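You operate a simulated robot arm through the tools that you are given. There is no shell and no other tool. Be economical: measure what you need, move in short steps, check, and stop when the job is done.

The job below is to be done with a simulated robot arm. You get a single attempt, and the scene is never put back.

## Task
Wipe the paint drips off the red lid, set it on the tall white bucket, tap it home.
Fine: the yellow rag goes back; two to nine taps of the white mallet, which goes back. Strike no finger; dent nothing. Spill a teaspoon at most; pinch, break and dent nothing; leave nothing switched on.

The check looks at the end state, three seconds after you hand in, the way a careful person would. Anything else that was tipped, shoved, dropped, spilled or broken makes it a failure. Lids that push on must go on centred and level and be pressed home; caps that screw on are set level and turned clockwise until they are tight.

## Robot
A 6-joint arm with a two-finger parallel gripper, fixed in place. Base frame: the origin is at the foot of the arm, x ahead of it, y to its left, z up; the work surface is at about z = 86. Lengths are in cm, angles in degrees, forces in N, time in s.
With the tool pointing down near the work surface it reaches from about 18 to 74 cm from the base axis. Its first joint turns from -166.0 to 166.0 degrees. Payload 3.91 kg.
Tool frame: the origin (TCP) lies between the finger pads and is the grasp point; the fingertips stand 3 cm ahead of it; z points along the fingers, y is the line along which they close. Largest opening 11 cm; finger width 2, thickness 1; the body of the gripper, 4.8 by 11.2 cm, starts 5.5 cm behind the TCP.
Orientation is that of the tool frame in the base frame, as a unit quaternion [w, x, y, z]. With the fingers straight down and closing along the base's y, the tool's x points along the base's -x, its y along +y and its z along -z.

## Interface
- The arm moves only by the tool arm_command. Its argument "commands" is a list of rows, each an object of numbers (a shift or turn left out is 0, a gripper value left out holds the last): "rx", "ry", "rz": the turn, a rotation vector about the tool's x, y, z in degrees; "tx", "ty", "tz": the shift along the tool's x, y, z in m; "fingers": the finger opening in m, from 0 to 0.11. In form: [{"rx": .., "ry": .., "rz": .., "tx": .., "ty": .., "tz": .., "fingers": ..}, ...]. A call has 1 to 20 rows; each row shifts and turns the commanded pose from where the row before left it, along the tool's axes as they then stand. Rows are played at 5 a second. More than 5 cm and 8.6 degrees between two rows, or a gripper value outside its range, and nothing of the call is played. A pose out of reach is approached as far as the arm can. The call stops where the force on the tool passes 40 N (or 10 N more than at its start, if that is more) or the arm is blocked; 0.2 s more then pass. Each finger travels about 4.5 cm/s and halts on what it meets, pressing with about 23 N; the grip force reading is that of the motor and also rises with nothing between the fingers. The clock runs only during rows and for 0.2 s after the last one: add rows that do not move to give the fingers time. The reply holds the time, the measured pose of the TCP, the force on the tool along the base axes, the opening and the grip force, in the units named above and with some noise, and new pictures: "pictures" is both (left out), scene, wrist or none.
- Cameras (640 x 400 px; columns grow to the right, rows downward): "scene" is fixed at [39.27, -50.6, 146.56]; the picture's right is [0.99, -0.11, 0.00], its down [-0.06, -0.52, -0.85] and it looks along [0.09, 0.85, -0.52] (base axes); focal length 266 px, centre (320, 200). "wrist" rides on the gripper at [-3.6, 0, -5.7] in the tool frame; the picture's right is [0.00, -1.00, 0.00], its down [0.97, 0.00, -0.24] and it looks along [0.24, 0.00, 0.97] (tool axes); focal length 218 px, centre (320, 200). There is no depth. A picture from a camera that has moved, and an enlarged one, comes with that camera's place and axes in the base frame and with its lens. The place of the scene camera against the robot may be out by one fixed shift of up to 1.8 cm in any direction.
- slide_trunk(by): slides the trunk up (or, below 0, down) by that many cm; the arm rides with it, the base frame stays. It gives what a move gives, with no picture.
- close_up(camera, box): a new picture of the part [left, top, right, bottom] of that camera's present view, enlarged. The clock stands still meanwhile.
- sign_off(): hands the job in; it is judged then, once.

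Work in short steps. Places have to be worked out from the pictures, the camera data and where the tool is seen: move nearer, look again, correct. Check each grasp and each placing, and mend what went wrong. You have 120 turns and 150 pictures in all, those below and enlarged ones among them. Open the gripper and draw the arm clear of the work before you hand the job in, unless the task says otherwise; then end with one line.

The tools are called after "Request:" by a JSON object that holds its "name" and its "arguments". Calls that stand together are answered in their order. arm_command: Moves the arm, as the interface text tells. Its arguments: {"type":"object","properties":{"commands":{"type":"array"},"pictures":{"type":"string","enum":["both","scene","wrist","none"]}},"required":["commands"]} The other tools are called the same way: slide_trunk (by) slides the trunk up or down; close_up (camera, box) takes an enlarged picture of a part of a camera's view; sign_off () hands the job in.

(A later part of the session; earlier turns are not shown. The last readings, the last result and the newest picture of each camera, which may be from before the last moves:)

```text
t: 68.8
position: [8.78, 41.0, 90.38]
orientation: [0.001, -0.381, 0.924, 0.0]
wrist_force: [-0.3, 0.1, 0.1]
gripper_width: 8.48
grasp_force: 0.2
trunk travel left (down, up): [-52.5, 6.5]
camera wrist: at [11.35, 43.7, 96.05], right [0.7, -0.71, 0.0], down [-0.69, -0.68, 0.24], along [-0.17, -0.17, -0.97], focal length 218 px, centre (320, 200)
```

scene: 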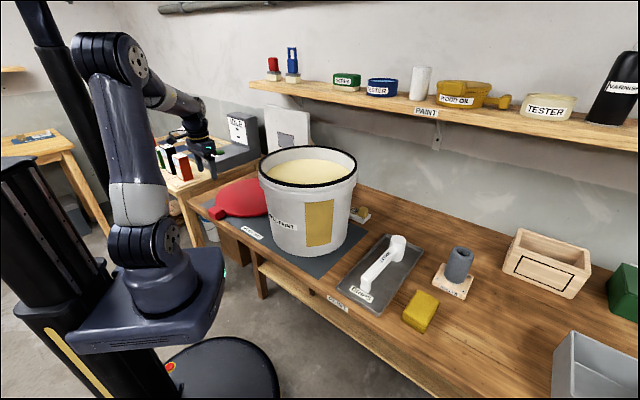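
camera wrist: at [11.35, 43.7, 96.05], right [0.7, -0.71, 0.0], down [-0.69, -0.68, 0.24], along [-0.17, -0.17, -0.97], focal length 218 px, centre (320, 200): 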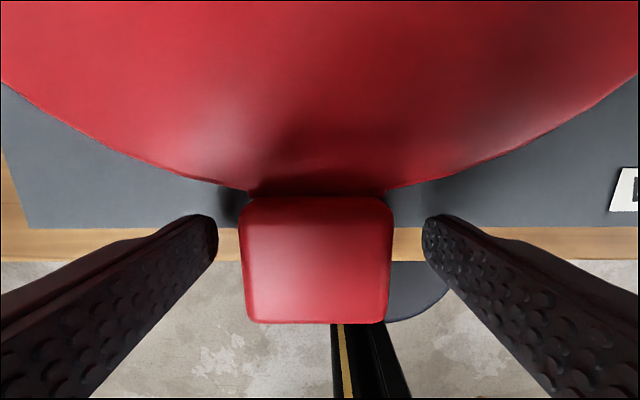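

Tab is well centred between the fingers. I lower the last 0.9 cm and close.

Request:
{"name": "arm_command", "arguments": {"commands": [{"tz": 0.009}, {}, {"fingers": 0.0}, {}, {}, {}, {}], "pictures": "none"}}

Request:
{"name": "arm_command", "arguments": {"commands": [{"tz": -0.004}, {"tz": -0.004}, {"tz": -0.004}, {"tz": -0.004}, {"tz": -0.004}, {}]}}

Request:
{"name": "close_up", "arguments": {"camera": "scene", "box": [190, 160, 310, 240]}}

```text
t: 70.4
position: [8.73, 41.2, 89.52]
orientation: [0.0, -0.381, 0.925, 0.001]
wrist_force: [-0.9, 0.4, 0.1]
gripper_width: 5.17
grasp_force: 22.9
trunk travel left (down, up): [-52.5, 6.5]
```

```text
t: 71.8
position: [8.72, 41.18, 91.49]
orientation: [0.0, -0.381, 0.925, 0.0]
wrist_force: [-0.5, 0.0, -1.6]
gripper_width: 5.15
grasp_force: 22.8
trunk travel left (down, up): [-52.5, 6.5]
camera wrist: at [11.38, 43.75, 97.21], right [0.7, -0.71, 0.0], down [-0.69, -0.68, 0.24], along [-0.17, -0.17, -0.97], focal length 218 px, centre (320, 200)
```

scene: 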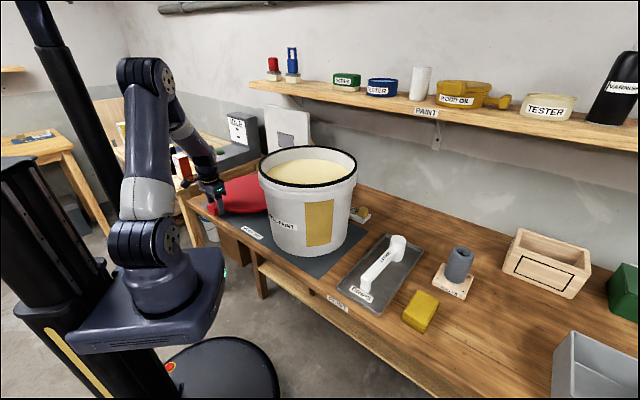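
wrist: 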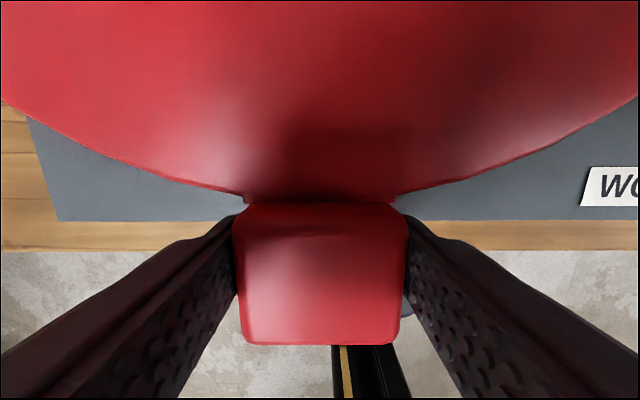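

```text
5.00 times, centred on (250, 200) of scene
camera zoom: at [39.27, -50.6, 146.56], right [0.99, -0.11, 0.0], down [-0.06, -0.52, -0.85], along [0.09, 0.85, -0.52], focal length 1328 px, centre (670, 200)
```

zoom: 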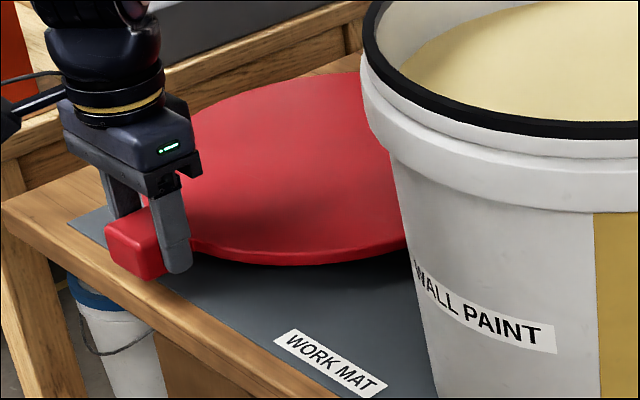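

The lid lifts level and light (about 1.6 N). I raise it gently to about z 126.

Request:
{"name": "arm_command", "arguments": {"commands": [{"tz": -0.01}, {"tz": -0.015}, {"tz": -0.02}, {"tz": -0.02}, {"tz": -0.02}, {"tz": -0.02}, {"tz": -0.02}, {"tz": -0.02}, {"tz": -0.02}, {"tz": -0.02}, {"tz": -0.02}, {"tz": -0.02}, {"tz": -0.02}, {"tz": -0.02}, {"tz": -0.02}, {"tz": -0.02}, {"tz": -0.02}, {"tz": -0.02}, {}]}}

Request:
{"name": "close_up", "arguments": {"camera": "scene", "box": [170, 80, 370, 205]}}

```text
t: 75.8
position: [8.76, 41.23, 126.05]
orientation: [0.0, -0.382, 0.924, 0.0]
wrist_force: [-0.1, 1.1, -1.4]
gripper_width: 5.18
grasp_force: 22.7
trunk travel left (down, up): [-52.5, 6.5]
camera wrist: at [11.34, 43.76, 131.68], right [0.7, -0.71, 0.0], down [-0.69, -0.68, 0.24], along [-0.17, -0.17, -0.97], focal length 218 px, centre (320, 200)
```

scene: 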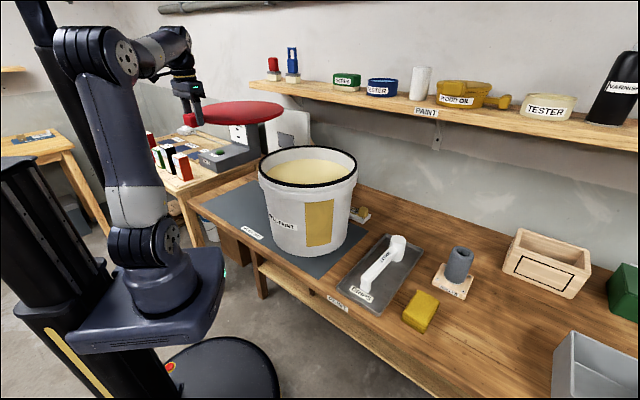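
wrist: 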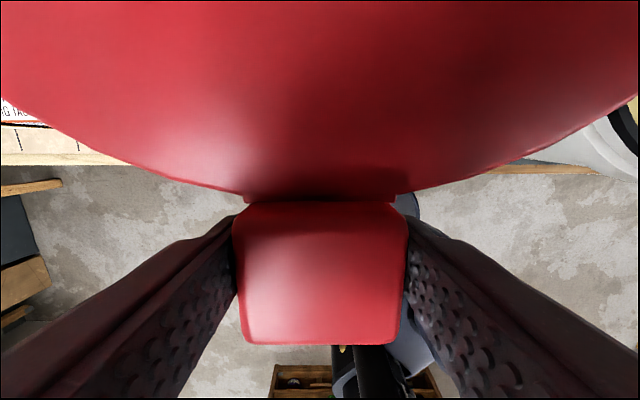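

```text
3.20 times, centred on (270, 142) of scene
camera zoom: at [39.27, -50.6, 146.56], right [0.99, -0.11, 0.0], down [-0.06, -0.52, -0.85], along [0.09, 0.85, -0.52], focal length 850 px, centre (480, 384)
```

zoom: 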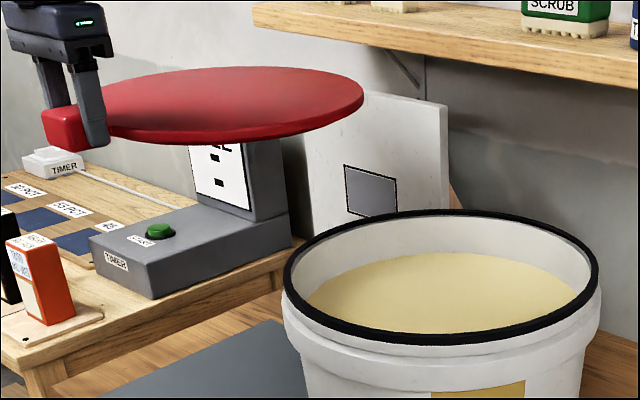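

The lid hangs level. I carry it sideways to above the bucket.

Request:
{"name": "arm_command", "arguments": {"commands": [{"tx": 0.0016, "ty": -0.015}, {"tx": 0.0016, "ty": -0.0249}, {"tx": 0.0016, "ty": -0.0249}, {"tx": 0.0016, "ty": -0.0249}, {"tx": 0.0016, "ty": -0.0249}, {"tx": 0.0016, "ty": -0.0249}, {"tx": 0.0016, "ty": -0.0249}, {"tx": 0.0016, "ty": -0.0249}, {"tx": 0.0016, "ty": -0.0249}, {"tx": 0.0016, "ty": -0.0249}, {"tx": 0.0016, "ty": -0.0249}, {"tx": 0.0016, "ty": -0.0249}, {"tx": 0.0016, "ty": -0.0249}, {"tx": 0.0012, "ty": -0.0249}, {"ty": -0.01}, {}]}}

Request:
{"name": "close_up", "arguments": {"camera": "scene", "box": [220, 90, 400, 260]}}

```text
t: 79.2
position: [31.74, 14.88, 126.04]
orientation: [0.0, -0.381, 0.925, 0.0]
wrist_force: [-0.2, -0.1, -2.3]
gripper_width: 5.16
grasp_force: 23.1
trunk travel left (down, up): [-52.5, 6.5]
camera wrist: at [34.41, 17.5, 131.67], right [0.71, -0.71, 0.0], down [-0.69, -0.68, 0.24], along [-0.17, -0.17, -0.97], focal length 218 px, centre (320, 200)
```

scene: 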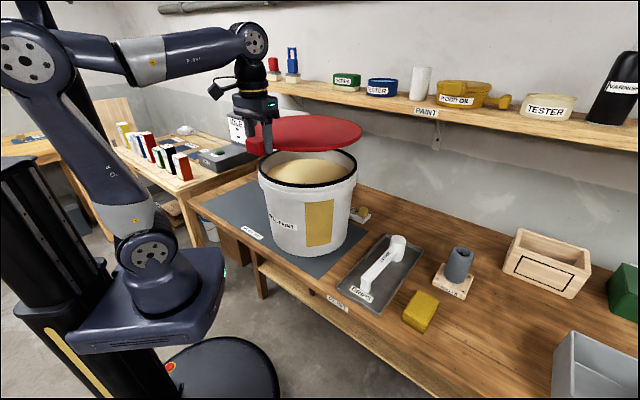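
wrist: 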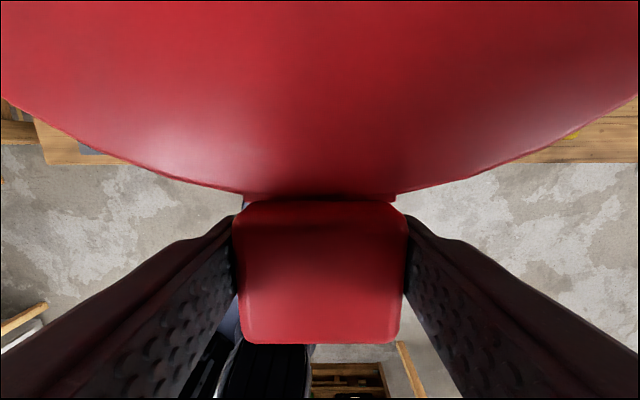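

```text
2.35 times, centred on (310, 175) of scene
camera zoom: at [39.27, -50.6, 146.56], right [0.99, -0.11, 0.0], down [-0.06, -0.52, -0.85], along [0.09, 0.85, -0.52], focal length 625 px, centre (344, 259)
```

zoom: 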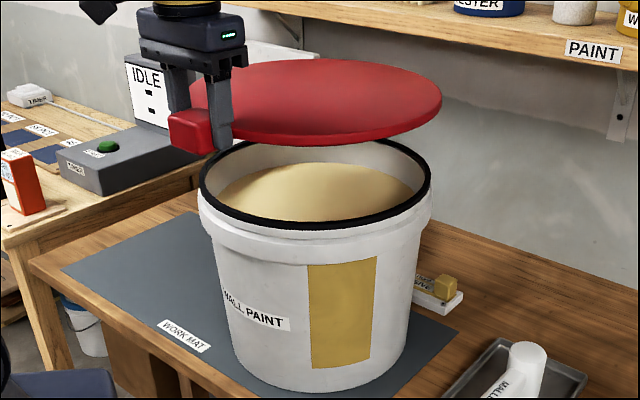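

Laterally the lid matches the bucket. I lower to about 1.5 cm above the rim to compare them at nearly the same height.

Request:
{"name": "arm_command", "arguments": {"commands": [{"tz": 0.015}, {"tz": 0.015}, {"tz": 0.015}, {"tz": 0.015}, {"tz": 0.01}, {}], "pictures": "none"}}

Request:
{"name": "close_up", "arguments": {"camera": "scene", "box": [240, 110, 380, 210]}}

```text
t: 80.6
position: [31.81, 14.98, 118.94]
orientation: [0.001, -0.381, 0.924, 0.0]
wrist_force: [-0.4, -0.3, -1.2]
gripper_width: 5.18
grasp_force: 23.2
trunk travel left (down, up): [-52.5, 6.5]
```

```text
4.00 times, centred on (310, 160) of scene
camera zoom: at [39.27, -50.6, 146.56], right [0.99, -0.11, 0.0], down [-0.06, -0.52, -0.85], along [0.09, 0.85, -0.52], focal length 1063 px, centre (360, 360)
```

zoom: 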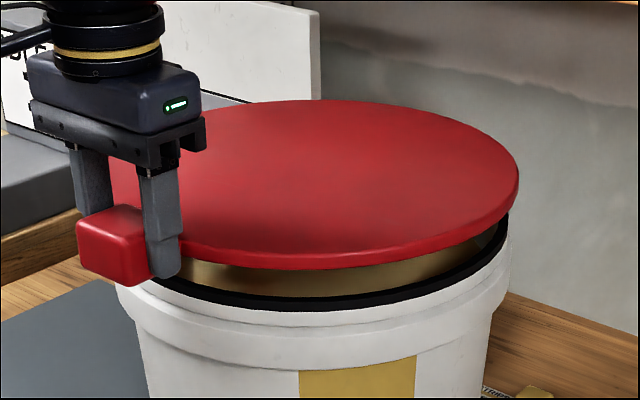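

Lid and rim agree to within a few millimetres in the picture. I creep down until contact is felt.

Request:
{"name": "arm_command", "arguments": {"commands": [{"tz": 0.004}, {"tz": 0.004}, {"tz": 0.003}, {"tz": 0.003}, {}], "pictures": "none"}}

Request:
{"name": "close_up", "arguments": {"camera": "scene", "box": [240, 110, 380, 210]}}

```text
t: 81.8
position: [31.73, 14.87, 117.63]
orientation: [0.0, -0.381, 0.925, 0.0]
wrist_force: [0.4, 0.0, -3.1]
gripper_width: 5.18
grasp_force: 23.2
trunk travel left (down, up): [-52.5, 6.5]
```

```text
4.00 times, centred on (310, 160) of scene
camera zoom: at [39.27, -50.6, 146.56], right [0.99, -0.11, 0.0], down [-0.06, -0.52, -0.85], along [0.09, 0.85, -0.52], focal length 1063 px, centre (360, 360)
```

zoom: 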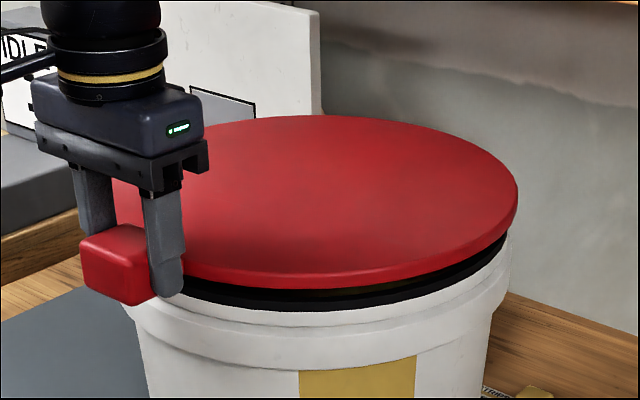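

Still a visible gap of about 1 cm. I continue creeping down.

Request:
{"name": "arm_command", "arguments": {"commands": [{"tz": 0.003}, {"tz": 0.003}, {}], "pictures": "none"}}

Request:
{"name": "arm_command", "arguments": {"commands": [{"tz": 0.002}, {"tz": 0.002}, {}], "pictures": "none"}}

Request:
{"name": "close_up", "arguments": {"camera": "scene", "box": [240, 110, 380, 210]}}

```text
t: 82.6
position: [31.75, 14.94, 116.96]
orientation: [0.0, -0.381, 0.925, 0.001]
wrist_force: [0.2, 0.5, -1.7]
gripper_width: 5.18
grasp_force: 22.9
trunk travel left (down, up): [-52.5, 6.5]
```

```text
t: 83.4
position: [31.76, 14.85, 116.63]
orientation: [0.001, -0.381, 0.925, 0.0]
wrist_force: [-1.0, -0.6, -1.8]
gripper_width: 5.17
grasp_force: 22.9
trunk travel left (down, up): [-52.5, 6.5]
```

```text
4.00 times, centred on (310, 160) of scene
camera zoom: at [39.27, -50.6, 146.56], right [0.99, -0.11, 0.0], down [-0.06, -0.52, -0.85], along [0.09, 0.85, -0.52], focal length 1063 px, centre (360, 360)
```

zoom: 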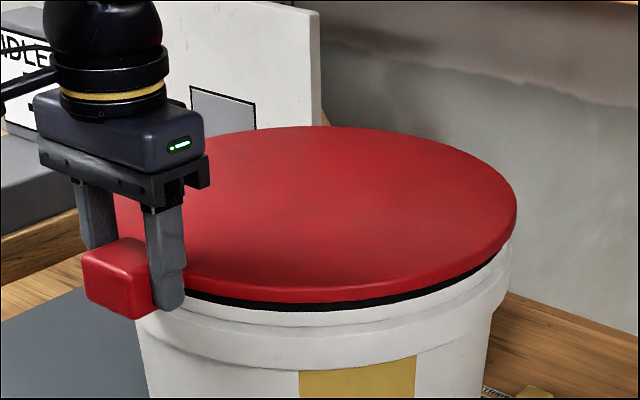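

Nearly seated visually and even all round. I continue in 2 mm steps watching the force.

Request:
{"name": "arm_command", "arguments": {"commands": [{"tz": 0.002}, {"tz": 0.002}, {}], "pictures": "none"}}

Request:
{"name": "arm_command", "arguments": {"commands": [{"tz": 0.002}, {"tz": 0.002}, {}], "pictures": "none"}}

Request:
{"name": "close_up", "arguments": {"camera": "scene", "box": [240, 110, 380, 210]}}

```text
t: 84.2
position: [31.89, 14.77, 116.2]
orientation: [0.001, -0.381, 0.925, 0.0]
wrist_force: [-1.1, 0.8, 4.2]
gripper_width: 5.18
grasp_force: 23.3
trunk travel left (down, up): [-52.5, 6.5]
```

```text
t: 85.0
position: [31.87, 14.85, 115.96]
orientation: [0.0, -0.38, 0.925, 0.0]
wrist_force: [-1.9, 0.0, 3.0]
gripper_width: 5.19
grasp_force: 23.6
trunk travel left (down, up): [-52.5, 6.5]
```

```text
4.00 times, centred on (310, 160) of scene
camera zoom: at [39.27, -50.6, 146.56], right [0.99, -0.11, 0.0], down [-0.06, -0.52, -0.85], along [0.09, 0.85, -0.52], focal length 1063 px, centre (360, 360)
```

zoom: 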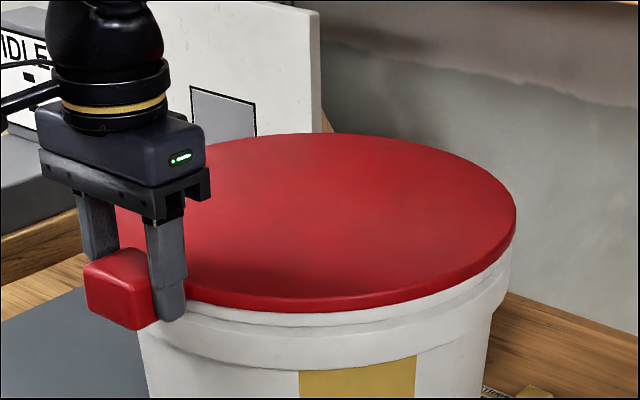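

Contact at about z 116.2 with a few newtons; the lid covers the rim evenly. I release and rise to inspect.

Request:
{"name": "arm_command", "arguments": {"commands": [{"fingers": 0.08}, {}, {}, {}, {"tz": -0.03}, {"tz": -0.05}, {"tz": -0.05}, {"tz": -0.02, "tx": 0.03}, {"tx": 0.05}, {}]}}

Request:
{"name": "close_up", "arguments": {"camera": "scene", "box": [240, 110, 380, 210]}}

```text
t: 87.2
position: [26.07, 9.23, 130.7]
orientation: [-0.001, -0.382, 0.924, 0.0]
wrist_force: [-0.3, -0.2, -0.5]
gripper_width: 7.97
grasp_force: 0.0
trunk travel left (down, up): [-52.5, 6.5]
camera wrist: at [28.65, 11.82, 136.41], right [0.7, -0.71, 0.0], down [-0.69, -0.68, 0.24], along [-0.17, -0.17, -0.97], focal length 218 px, centre (320, 200)
```

scene: 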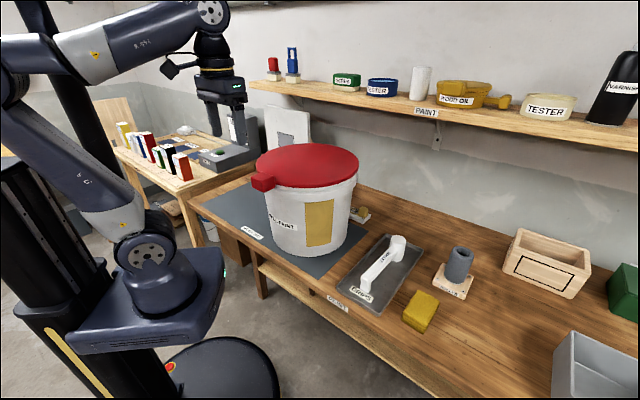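
wrist: 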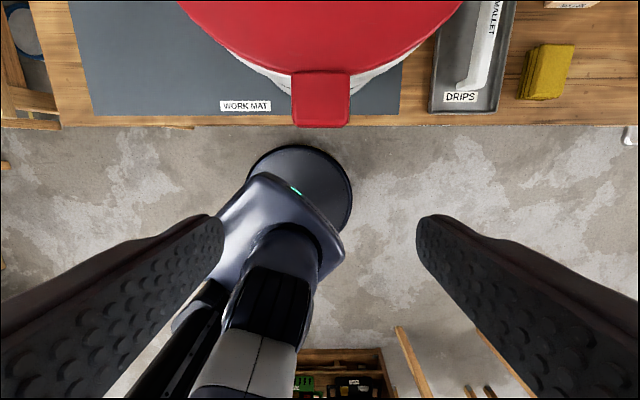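

```text
4.00 times, centred on (310, 160) of scene
camera zoom: at [39.27, -50.6, 146.56], right [0.99, -0.11, 0.0], down [-0.06, -0.52, -0.85], along [0.09, 0.85, -0.52], focal length 1063 px, centre (360, 360)
```

zoom: 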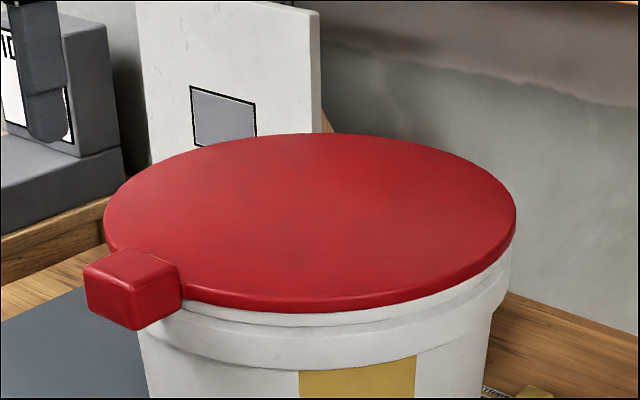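

The lid sits level and centred on the rim. Next I fetch the mallet: I move over its handle.

Request:
{"name": "arm_command", "arguments": {"commands": [{"tx": -0.0128, "ty": -0.0392, "tz": 0.0145}, {"tx": -0.0128, "ty": -0.0392, "tz": 0.0145}, {"tx": -0.0128, "ty": -0.0392, "tz": 0.0145}, {"tx": -0.0128, "ty": -0.0392, "tz": 0.0145}, {"tx": -0.0128, "ty": -0.0392, "tz": 0.0145}, {"tx": -0.0128, "ty": -0.0392, "tz": 0.0145}, {"tx": -0.029, "ty": -0.0106, "tz": 0.024}, {"tx": -0.029, "ty": -0.0106, "tz": 0.024}, {"tx": -0.029, "ty": -0.0106, "tz": 0.024}, {"tx": -0.029, "ty": -0.0106, "tz": 0.024}, {"tx": -0.029, "ty": -0.0106, "tz": 0.024}, {"rz": 1.9}, {}], "pictures": "wrist"}}

```text
t: 90.0
position: [62.21, 4.47, 110.17]
orientation: [0.0, -0.366, 0.93, 0.0]
wrist_force: [-0.6, 0.6, -0.3]
gripper_width: 8.0
grasp_force: 0.2
trunk travel left (down, up): [-52.5, 6.5]
camera wrist: at [64.83, 6.91, 115.76], right [0.68, -0.73, 0.0], down [-0.71, -0.66, 0.24], along [-0.18, -0.16, -0.97], focal length 218 px, centre (320, 200)
```

wrist: 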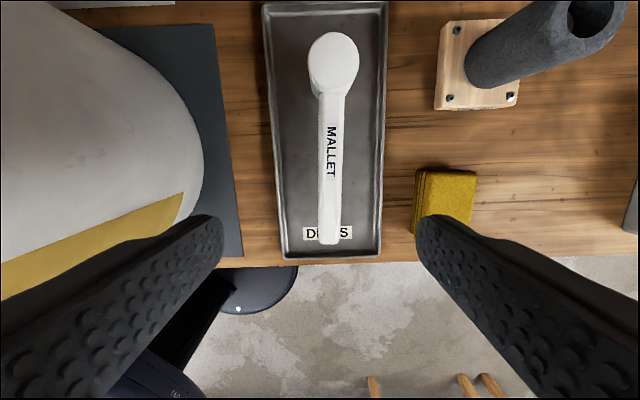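

The handle runs along the tool axis about 1.1 cm to the right. I shift over it, 3 cm toward the head, and come down to z 98 for another look.

Request:
{"name": "arm_command", "arguments": {"commands": [{"tx": -0.031, "ty": -0.0115}, {"tz": 0.04}, {"tz": 0.04}, {"tz": 0.04}, {}]}}

Request:
{"name": "close_up", "arguments": {"camera": "scene", "box": [330, 210, 470, 310]}}

```text
t: 91.2
position: [65.23, 5.63, 98.1]
orientation: [0.0, -0.366, 0.931, -0.001]
wrist_force: [0.1, -0.7, -0.6]
gripper_width: 7.99
grasp_force: 0.1
trunk travel left (down, up): [-52.5, 6.5]
camera wrist: at [67.85, 8.16, 103.73], right [0.68, -0.73, 0.0], down [-0.71, -0.66, 0.24], along [-0.18, -0.16, -0.97], focal length 218 px, centre (320, 200)
```

scene: 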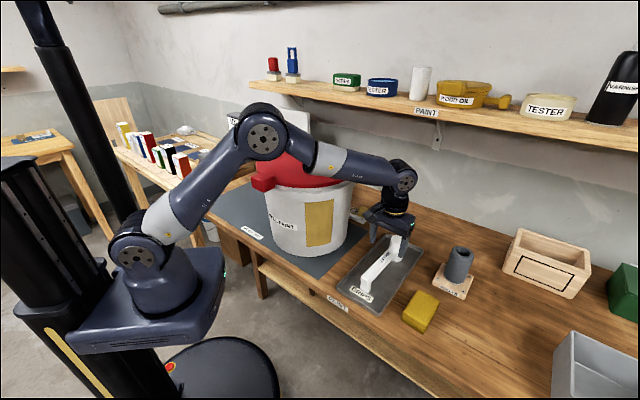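
wrist: 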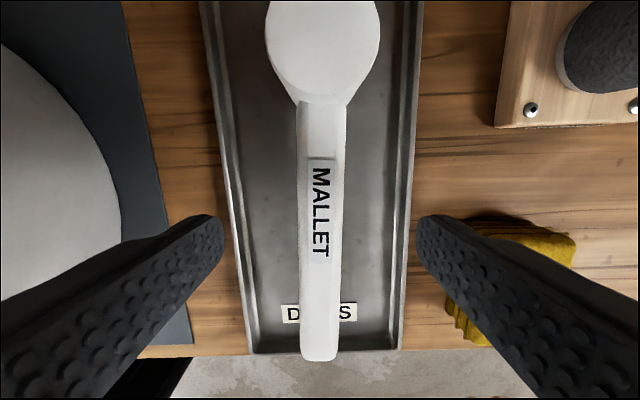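

```text
4.00 times, centred on (400, 260) of scene
camera zoom: at [39.27, -50.6, 146.56], right [0.99, -0.11, 0.0], down [-0.06, -0.52, -0.85], along [0.09, 0.85, -0.52], focal length 1063 px, centre (0, -40)
```

zoom: 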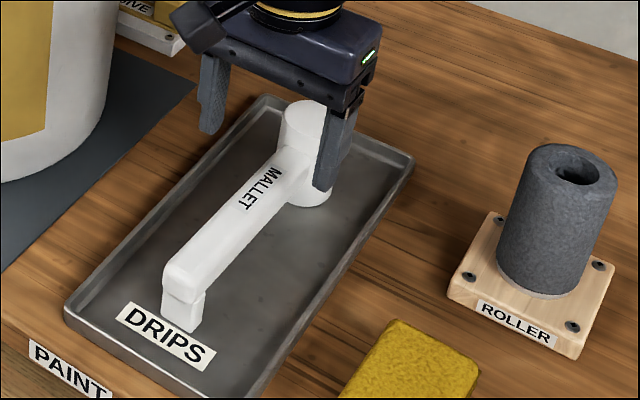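

The handle is aligned under the tool (top about z 90.5, 2.8 cm wide). I descend to z 90 and close gently around it.

Request:
{"name": "arm_command", "arguments": {"commands": [{"tz": 0.03}, {"tz": 0.03}, {"tz": 0.015}, {"tz": 0.006}, {}, {"fingers": 0.0}, {}, {}, {}, {}, {}]}}

```text
t: 93.6
position: [65.21, 5.68, 90.08]
orientation: [0.001, -0.366, 0.931, 0.001]
wrist_force: [0.3, -0.3, -0.2]
gripper_width: 2.7
grasp_force: 23.2
trunk travel left (down, up): [-52.5, 6.5]
camera wrist: at [67.89, 8.16, 95.71], right [0.68, -0.73, 0.0], down [-0.71, -0.66, 0.24], along [-0.18, -0.16, -0.97], focal length 218 px, centre (320, 200)
```

scene: 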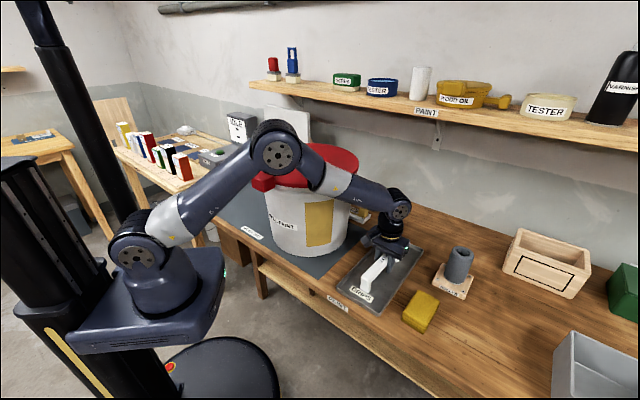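
wrist: 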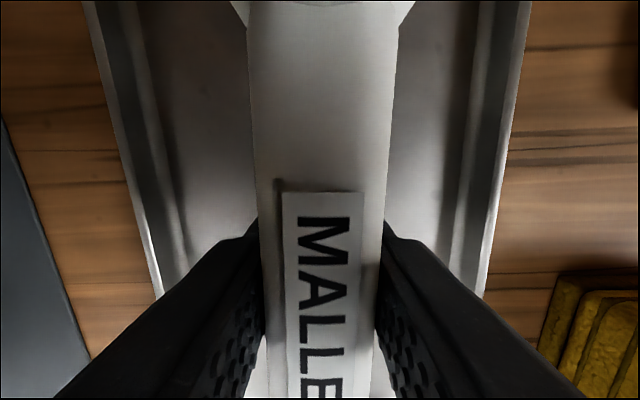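

Handle gripped (2.7 cm). I lift slowly and check that it stays level.

Request:
{"name": "arm_command", "arguments": {"commands": [{"tz": -0.005}, {"tz": -0.005}, {"tz": -0.01}, {"tz": -0.01}, {"tz": -0.01}, {"tz": -0.02}, {"tz": -0.02}, {"tz": -0.02}, {"tz": -0.02}, {}]}}

Request:
{"name": "close_up", "arguments": {"camera": "scene", "box": [330, 180, 470, 280]}}

```text
t: 95.8
position: [65.19, 5.77, 102.09]
orientation: [0.0, -0.366, 0.931, 0.001]
wrist_force: [0.4, -1.2, -3.6]
gripper_width: 2.69
grasp_force: 23.0
trunk travel left (down, up): [-52.5, 6.5]
camera wrist: at [67.87, 8.28, 107.73], right [0.68, -0.73, 0.0], down [-0.71, -0.66, 0.24], along [-0.18, -0.16, -0.97], focal length 218 px, centre (320, 200)
```

scene: 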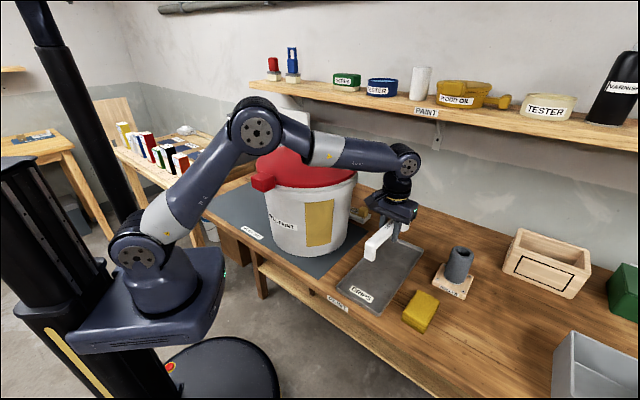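
wrist: 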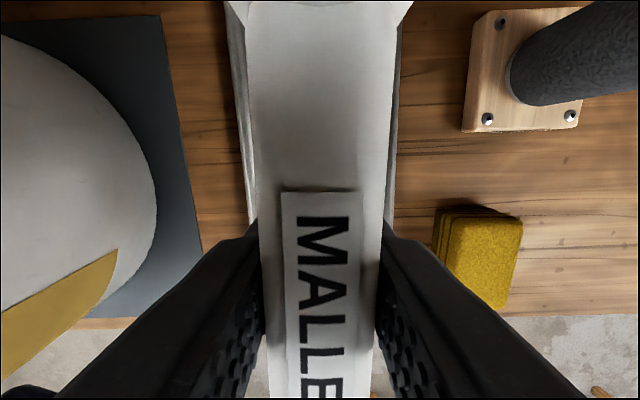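

```text
4.00 times, centred on (400, 230) of scene
camera zoom: at [39.27, -50.6, 146.56], right [0.99, -0.11, 0.0], down [-0.06, -0.52, -0.85], along [0.09, 0.85, -0.52], focal length 1063 px, centre (0, 80)
```

zoom: 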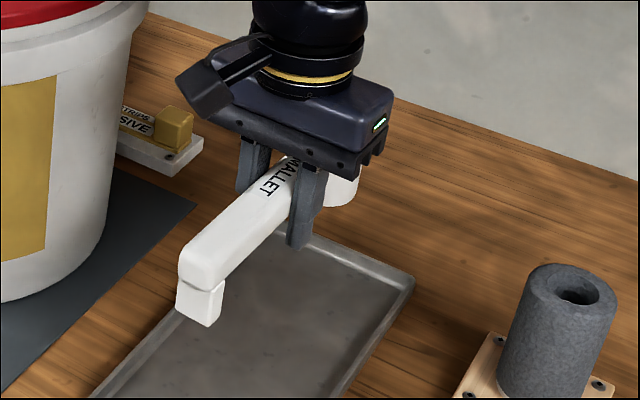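

The mallet is level in the grip (about 3.6 N). Its head is ~7.4 cm beyond the TCP, so I can tap the near lid edge on either side of the tab with the fingers off the lid. I carry it to the right-hand near edge, well above.

Request:
{"name": "arm_command", "arguments": {"commands": [{"tz": -0.025}, {"tz": -0.03}, {"tz": -0.025}, {"tx": 0.0234, "ty": 0.0066, "tz": -0.0171}, {"tx": 0.0234, "ty": 0.0066, "tz": -0.0171}, {"tx": 0.0234, "ty": 0.0066, "tz": -0.0171}, {"tx": 0.0234, "ty": 0.0066, "tz": -0.0171}, {"tx": 0.0234, "ty": 0.0066, "tz": -0.0171}, {"tx": 0.0234, "ty": 0.0066, "tz": -0.0171}, {"tx": 0.0234, "ty": 0.0066, "tz": -0.0171}, {"tx": 0.0034, "ty": 0.0262, "tz": -0.003}, {"tx": 0.0034, "ty": 0.0262, "tz": -0.003}, {"tx": 0.0034, "ty": 0.0262, "tz": -0.003}, {"tx": 0.0034, "ty": 0.0262, "tz": -0.003}, {"tx": 0.0034, "ty": 0.0262, "tz": -0.003}, {"tx": 0.0034, "ty": 0.0262, "tz": -0.003}, {"tx": 0.0034, "ty": 0.0262, "tz": -0.003}, {}]}}

Request:
{"name": "close_up", "arguments": {"camera": "scene", "box": [230, 110, 390, 220]}}

```text
t: 99.6
position: [35.8, 9.74, 124.2]
orientation: [0.0, -0.366, 0.931, 0.0]
wrist_force: [0.7, -0.3, -4.3]
gripper_width: 2.67
grasp_force: 22.9
trunk travel left (down, up): [-52.5, 6.5]
camera wrist: at [38.5, 12.26, 129.75], right [0.68, -0.73, 0.0], down [-0.71, -0.66, 0.24], along [-0.18, -0.16, -0.97], focal length 218 px, centre (320, 200)
```

scene: 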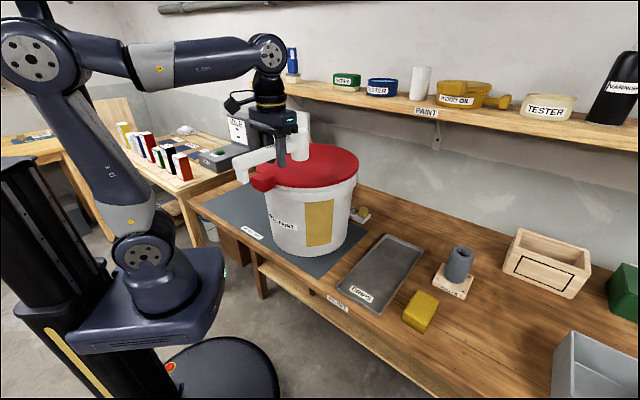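
wrist: 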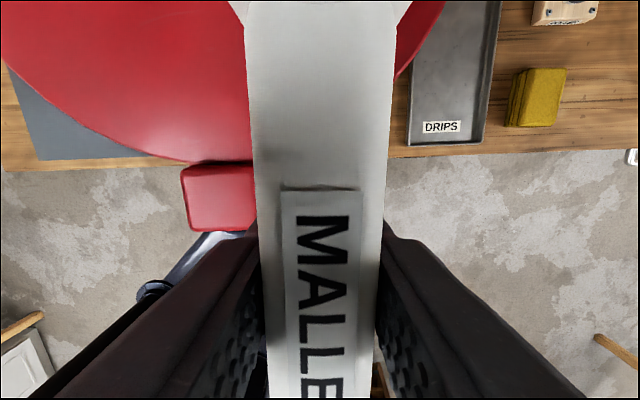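

```text
3.64 times, centred on (310, 165) of scene
camera zoom: at [39.27, -50.6, 146.56], right [0.99, -0.11, 0.0], down [-0.06, -0.52, -0.85], along [0.09, 0.85, -0.52], focal length 966 px, centre (356, 327)
```

zoom: 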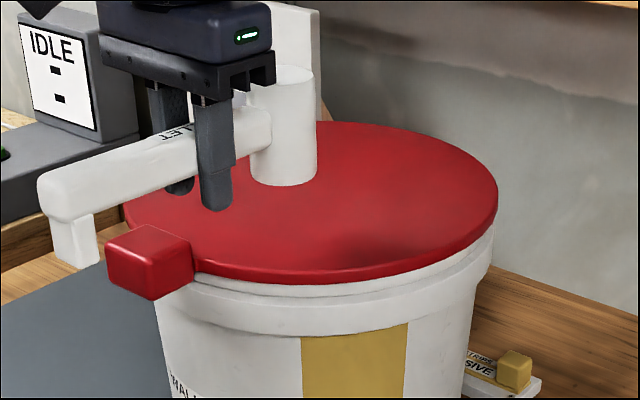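

Clear of the tab. I lower to near contact, then creep to find the touch height.

Request:
{"name": "arm_command", "arguments": {"commands": [{"tz": 0.02}, {"tz": 0.02}, {"tz": 0.008}, {}], "pictures": "none"}}

Request:
{"name": "arm_command", "arguments": {"commands": [{"tz": 0.003}, {"tz": 0.003}, {}], "pictures": "none"}}

Request:
{"name": "close_up", "arguments": {"camera": "scene", "box": [230, 110, 390, 220]}}

```text
t: 100.6
position: [35.8, 9.78, 119.3]
orientation: [0.0, -0.366, 0.931, 0.0]
wrist_force: [-0.4, 0.2, -2.8]
gripper_width: 2.68
grasp_force: 22.9
trunk travel left (down, up): [-52.5, 6.5]
```

```text
t: 101.4
position: [35.87, 9.76, 118.61]
orientation: [0.0, -0.366, 0.931, 0.0]
wrist_force: [0.0, -0.1, -3.4]
gripper_width: 2.69
grasp_force: 23.1
trunk travel left (down, up): [-52.5, 6.5]
```

```text
3.64 times, centred on (310, 165) of scene
camera zoom: at [39.27, -50.6, 146.56], right [0.99, -0.11, 0.0], down [-0.06, -0.52, -0.85], along [0.09, 0.85, -0.52], focal length 966 px, centre (356, 327)
```

zoom: 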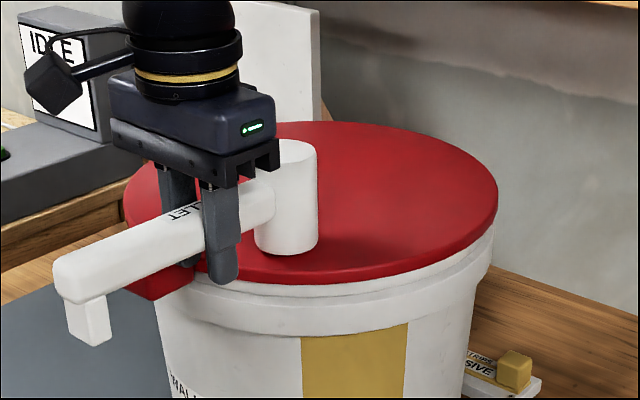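

Just above the lid. I make the first tap: a quick 1 cm down and up.

Request:
{"name": "arm_command", "arguments": {"commands": [{"tz": 0.01}, {"tz": -0.02}, {}], "pictures": "none"}}

Request:
{"name": "close_up", "arguments": {"camera": "scene", "box": [230, 110, 390, 220]}}

```text
t: 102.2
position: [35.8, 9.8, 119.59]
orientation: [0.001, -0.366, 0.931, 0.0]
wrist_force: [-0.2, 0.3, -3.9]
gripper_width: 2.67
grasp_force: 22.8
trunk travel left (down, up): [-52.5, 6.5]
```

```text
3.64 times, centred on (310, 165) of scene
camera zoom: at [39.27, -50.6, 146.56], right [0.99, -0.11, 0.0], down [-0.06, -0.52, -0.85], along [0.09, 0.85, -0.52], focal length 966 px, centre (356, 327)
```

zoom: 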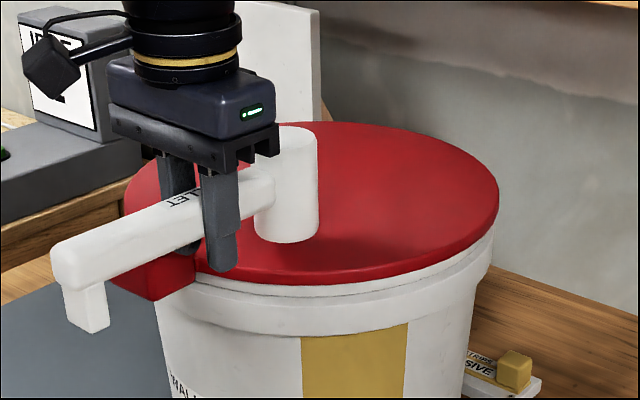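

No visible harm and little change. I tap again and hold briefly to read the contact force.

Request:
{"name": "arm_command", "arguments": {"commands": [{"tz": 0.02}], "pictures": "none"}}

Request:
{"name": "close_up", "arguments": {"camera": "scene", "box": [230, 110, 390, 220]}}

```text
t: 102.6
position: [35.83, 9.72, 117.91]
orientation: [0.003, -0.366, 0.931, 0.0]
wrist_force: [-4.2, -4.8, 18.8]
gripper_width: 2.65
grasp_force: 23.5
trunk travel left (down, up): [-52.5, 6.5]
```

```text
3.64 times, centred on (310, 165) of scene
camera zoom: at [39.27, -50.6, 146.56], right [0.99, -0.11, 0.0], down [-0.06, -0.52, -0.85], along [0.09, 0.85, -0.52], focal length 966 px, centre (356, 327)
```

zoom: 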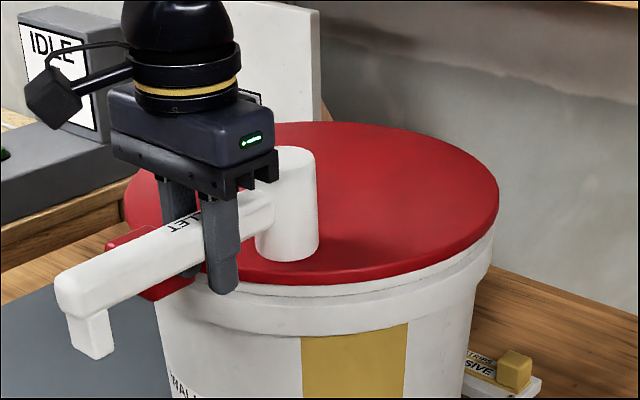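

Tap force was about 22 N with the mallet still level. I lift and move to the left side of the tab.

Request:
{"name": "arm_command", "arguments": {"commands": [{"tz": -0.02}, {"tz": -0.02}, {"tz": -0.025}, {"ty": 0.02}, {"ty": 0.03}, {"ty": 0.03}, {"ty": 0.03}, {"ty": 0.03}, {}], "pictures": "wrist"}}

Request:
{"name": "close_up", "arguments": {"camera": "scene", "box": [230, 110, 390, 220]}}

```text
t: 104.6
position: [26.26, 20.0, 124.19]
orientation: [0.001, -0.366, 0.931, 0.0]
wrist_force: [0.5, 0.1, -3.6]
gripper_width: 2.7
grasp_force: 23.1
trunk travel left (down, up): [-52.5, 6.5]
camera wrist: at [28.92, 22.51, 129.84], right [0.68, -0.73, 0.0], down [-0.71, -0.66, 0.24], along [-0.18, -0.16, -0.97], focal length 218 px, centre (320, 200)
```

wrist: 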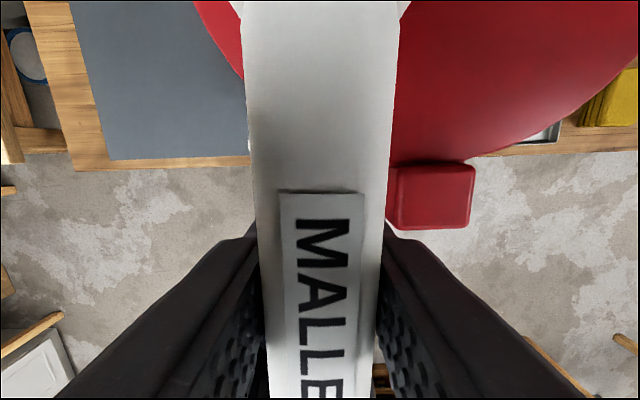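

```text
3.64 times, centred on (310, 165) of scene
camera zoom: at [39.27, -50.6, 146.56], right [0.99, -0.11, 0.0], down [-0.06, -0.52, -0.85], along [0.09, 0.85, -0.52], focal length 966 px, centre (356, 327)
```

zoom: 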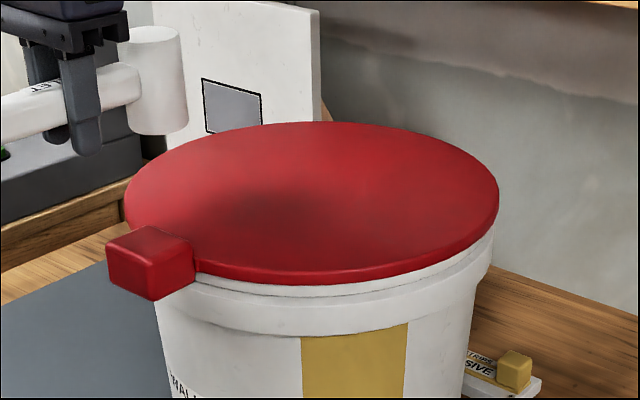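

Lid looks unchanged and level. I tap on the left near edge the same way.

Request:
{"name": "arm_command", "arguments": {"commands": [{"tz": 0.025}, {"tz": 0.02}, {"tz": 0.0}, {"tz": 0.02}], "pictures": "none"}}

Request:
{"name": "close_up", "arguments": {"camera": "scene", "box": [230, 110, 390, 220]}}

Request:
{"name": "arm_command", "arguments": {"commands": [{"tz": -0.02}, {"tz": -0.02}, {"tz": -0.025}, {}], "pictures": "none"}}

Request:
{"name": "close_up", "arguments": {"camera": "scene", "box": [230, 110, 390, 220]}}

```text
t: 105.6
position: [26.17, 19.94, 117.83]
orientation: [0.002, -0.366, 0.931, 0.001]
wrist_force: [-1.4, -3.8, 12.5]
gripper_width: 2.69
grasp_force: 22.8
trunk travel left (down, up): [-52.5, 6.5]
```

```text
3.64 times, centred on (310, 165) of scene
camera zoom: at [39.27, -50.6, 146.56], right [0.99, -0.11, 0.0], down [-0.06, -0.52, -0.85], along [0.09, 0.85, -0.52], focal length 966 px, centre (356, 327)
```

zoom: 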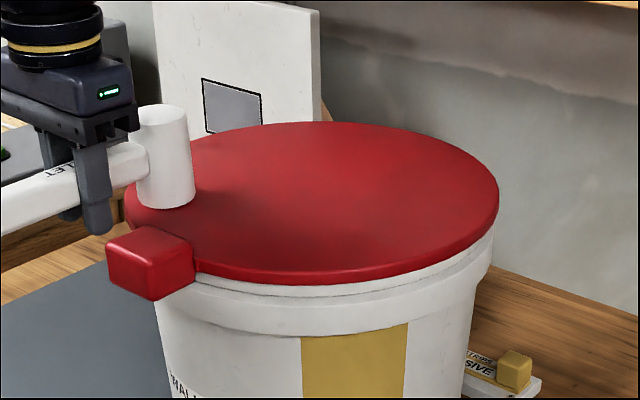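

```text
t: 106.6
position: [26.3, 20.09, 124.26]
orientation: [0.0, -0.365, 0.931, 0.0]
wrist_force: [-0.1, -0.4, -3.0]
gripper_width: 2.7
grasp_force: 23.4
trunk travel left (down, up): [-52.5, 6.5]
```

```text
3.64 times, centred on (310, 165) of scene
camera zoom: at [39.27, -50.6, 146.56], right [0.99, -0.11, 0.0], down [-0.06, -0.52, -0.85], along [0.09, 0.85, -0.52], focal length 966 px, centre (356, 327)
```

zoom: 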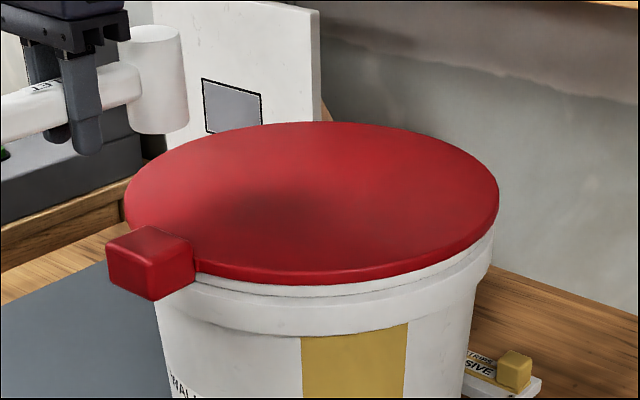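

Three taps done; the lid settled about 1 mm and is level. Now I go to the far side, with a 3° tilt so only the head touches.

Request:
{"name": "arm_command", "arguments": {"commands": [{"tx": -0.0273, "ty": -0.0086}, {"tx": -0.0273, "ty": -0.0086}, {"tx": -0.0273, "ty": -0.0086}, {"tx": -0.0273, "ty": -0.0086}, {"tx": -0.0273, "ty": -0.0086}, {"tx": -0.0273, "ty": -0.0086}, {"tx": -0.0273, "ty": -0.0086}, {"tx": -0.0273, "ty": -0.0086}, {"ry": 3}, {}], "pictures": "wrist"}}

Request:
{"name": "close_up", "arguments": {"camera": "scene", "box": [230, 110, 390, 220]}}

```text
t: 108.8
position: [46.96, 29.74, 124.26]
orientation: [-0.024, -0.366, 0.93, -0.009]
wrist_force: [0.3, 0.4, -3.1]
gripper_width: 2.69
grasp_force: 22.5
trunk travel left (down, up): [-52.5, 6.5]
camera wrist: at [49.89, 32.48, 129.63], right [0.68, -0.73, 0.0], down [-0.7, -0.65, 0.29], along [-0.21, -0.2, -0.96], focal length 218 px, centre (320, 200)
```

wrist: 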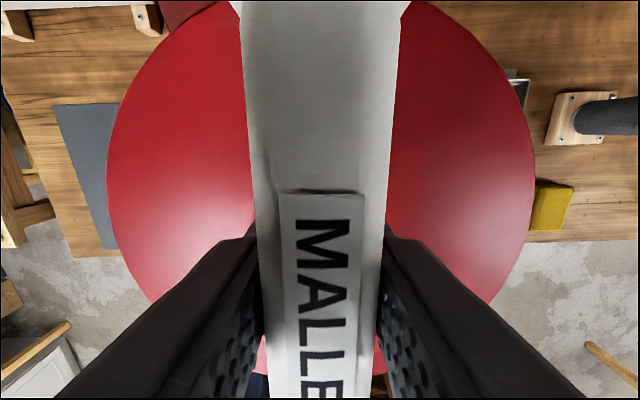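

```text
3.64 times, centred on (310, 165) of scene
camera zoom: at [39.27, -50.6, 146.56], right [0.99, -0.11, 0.0], down [-0.06, -0.52, -0.85], along [0.09, 0.85, -0.52], focal length 966 px, centre (356, 327)
```

zoom: 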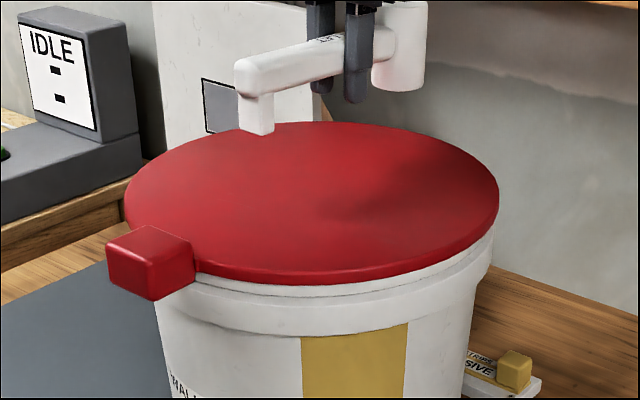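

Position is good and the foot clears. I descend to just above and tap the far edge.

Request:
{"name": "arm_command", "arguments": {"commands": [{"tz": 0.02}, {"tz": 0.02}, {}, {"tz": 0.018}], "pictures": "none"}}

Request:
{"name": "close_up", "arguments": {"camera": "scene", "box": [230, 110, 390, 220]}}

```text
t: 109.8
position: [46.82, 29.62, 118.42]
orientation: [-0.024, -0.366, 0.93, -0.01]
wrist_force: [0.5, -0.4, -4.1]
gripper_width: 2.68
grasp_force: 22.8
trunk travel left (down, up): [-52.5, 6.5]
```

```text
3.64 times, centred on (310, 165) of scene
camera zoom: at [39.27, -50.6, 146.56], right [0.99, -0.11, 0.0], down [-0.06, -0.52, -0.85], along [0.09, 0.85, -0.52], focal length 966 px, centre (356, 327)
```

zoom: 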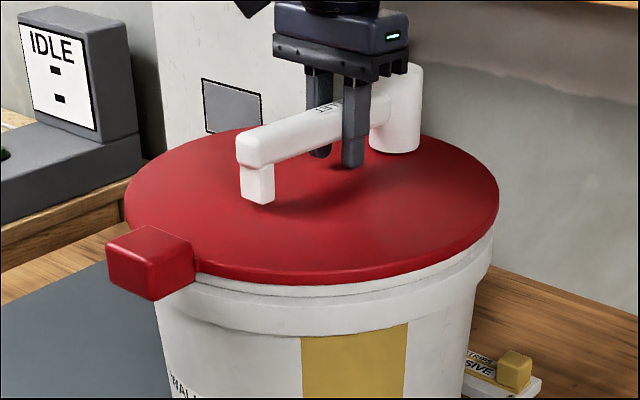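

Not touching yet, only hovering. I raise 1 cm and tap 1.9 cm down.

Request:
{"name": "arm_command", "arguments": {"commands": [{"tz": -0.01}, {}, {"tz": 0.019}], "pictures": "none"}}

Request:
{"name": "close_up", "arguments": {"camera": "scene", "box": [230, 110, 390, 220]}}

```text
t: 110.6
position: [46.67, 29.52, 117.91]
orientation: [-0.019, -0.366, 0.93, -0.008]
wrist_force: [3.0, 2.3, 30.6]
gripper_width: 2.67
grasp_force: 23.4
trunk travel left (down, up): [-52.5, 6.5]
```

```text
3.64 times, centred on (310, 165) of scene
camera zoom: at [39.27, -50.6, 146.56], right [0.99, -0.11, 0.0], down [-0.06, -0.52, -0.85], along [0.09, 0.85, -0.52], focal length 966 px, centre (356, 327)
```

zoom: 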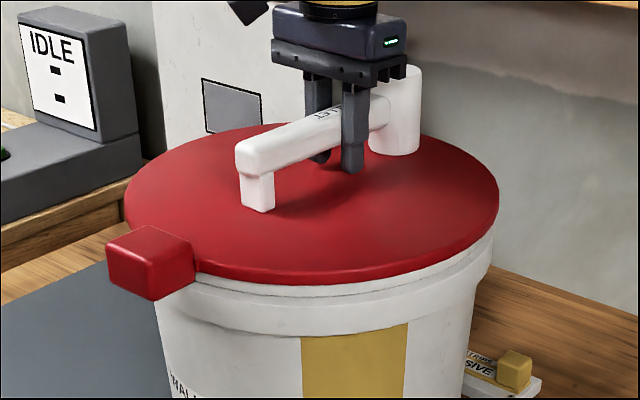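

Fourth tap at about 30 N on the far edge. I lift and tap the two flanks too, starting with the right.

Request:
{"name": "arm_command", "arguments": {"commands": [{"tz": -0.02}, {"tz": -0.03}, {"tx": 0.027, "ty": -0.0225}, {"tx": 0.027, "ty": -0.0225}, {"tx": 0.027, "ty": -0.0225}, {"tx": 0.027, "ty": -0.0225}, {"tz": 0.02}, {"tz": 0.02}, {}], "pictures": "wrist"}}

Request:
{"name": "close_up", "arguments": {"camera": "scene", "box": [230, 110, 390, 220]}}

```text
t: 112.6
position: [45.04, 15.64, 118.98]
orientation: [-0.023, -0.366, 0.93, -0.01]
wrist_force: [-0.3, 0.2, -3.8]
gripper_width: 2.71
grasp_force: 23.3
trunk travel left (down, up): [-52.5, 6.5]
camera wrist: at [47.94, 18.34, 124.47], right [0.68, -0.73, 0.0], down [-0.7, -0.65, 0.29], along [-0.21, -0.2, -0.96], focal length 218 px, centre (320, 200)
```

wrist: 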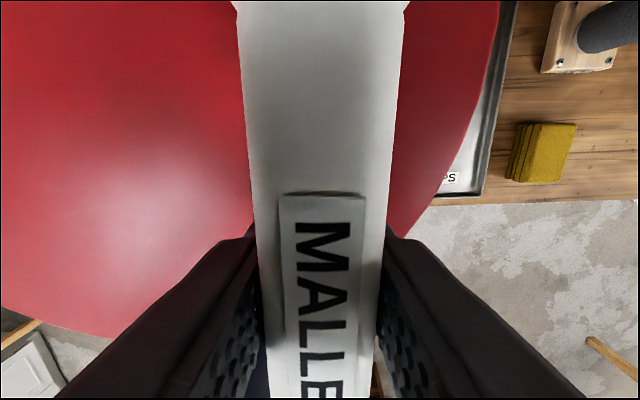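

```text
3.64 times, centred on (310, 165) of scene
camera zoom: at [39.27, -50.6, 146.56], right [0.99, -0.11, 0.0], down [-0.06, -0.52, -0.85], along [0.09, 0.85, -0.52], focal length 966 px, centre (356, 327)
```

zoom: 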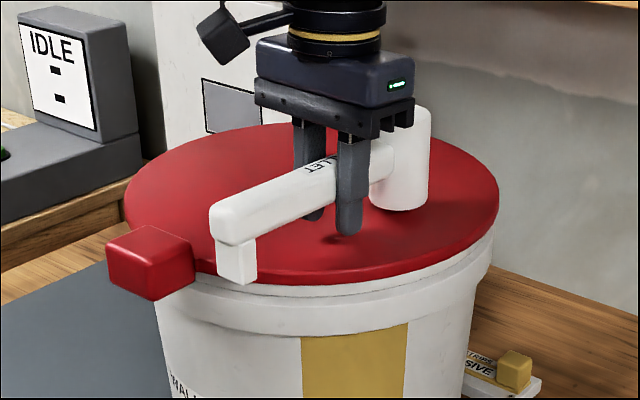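

Above the right flank, head clear of the edge. Tap there.

Request:
{"name": "arm_command", "arguments": {"commands": [{"tz": -0.008}, {}, {"tz": 0.022}], "pictures": "none"}}

Request:
{"name": "arm_command", "arguments": {"commands": [{"tz": -0.02}, {"tz": -0.03}, {"ty": 0.03}, {"ty": 0.03}, {"ty": 0.03}, {"ty": 0.03}, {"ty": 0.03}, {"ty": 0.03}, {"tz": 0.015}, {"tz": 0.02}, {}], "pictures": "wrist"}}

Request:
{"name": "close_up", "arguments": {"camera": "scene", "box": [230, 110, 390, 220]}}

```text
t: 113.4
position: [44.94, 15.74, 117.96]
orientation: [-0.02, -0.365, 0.931, -0.009]
wrist_force: [-1.3, -1.5, 16.4]
gripper_width: 2.69
grasp_force: 22.9
trunk travel left (down, up): [-52.5, 6.5]
```

```text
t: 115.8
position: [32.74, 28.86, 119.07]
orientation: [-0.024, -0.365, 0.931, -0.01]
wrist_force: [0.6, 0.0, -2.8]
gripper_width: 2.68
grasp_force: 23.0
trunk travel left (down, up): [-52.5, 6.5]
camera wrist: at [35.67, 31.6, 124.54], right [0.68, -0.73, 0.0], down [-0.7, -0.65, 0.29], along [-0.21, -0.2, -0.96], focal length 218 px, centre (320, 200)
```

wrist: 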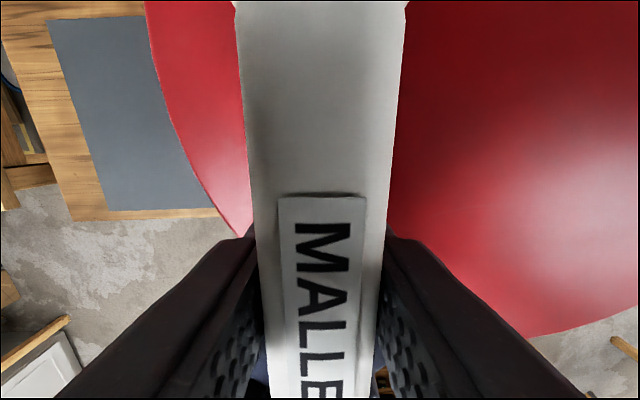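

```text
3.64 times, centred on (310, 165) of scene
camera zoom: at [39.27, -50.6, 146.56], right [0.99, -0.11, 0.0], down [-0.06, -0.52, -0.85], along [0.09, 0.85, -0.52], focal length 966 px, centre (356, 327)
```

zoom: 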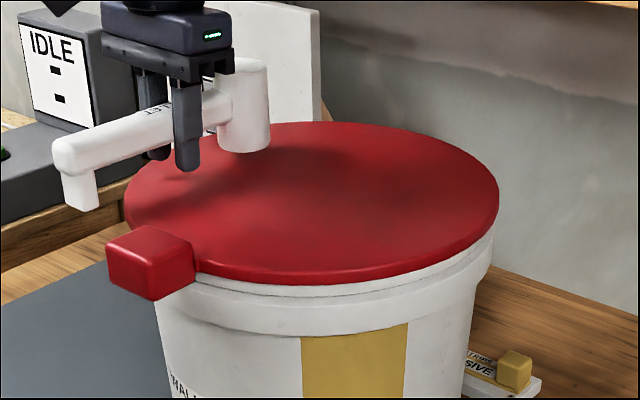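

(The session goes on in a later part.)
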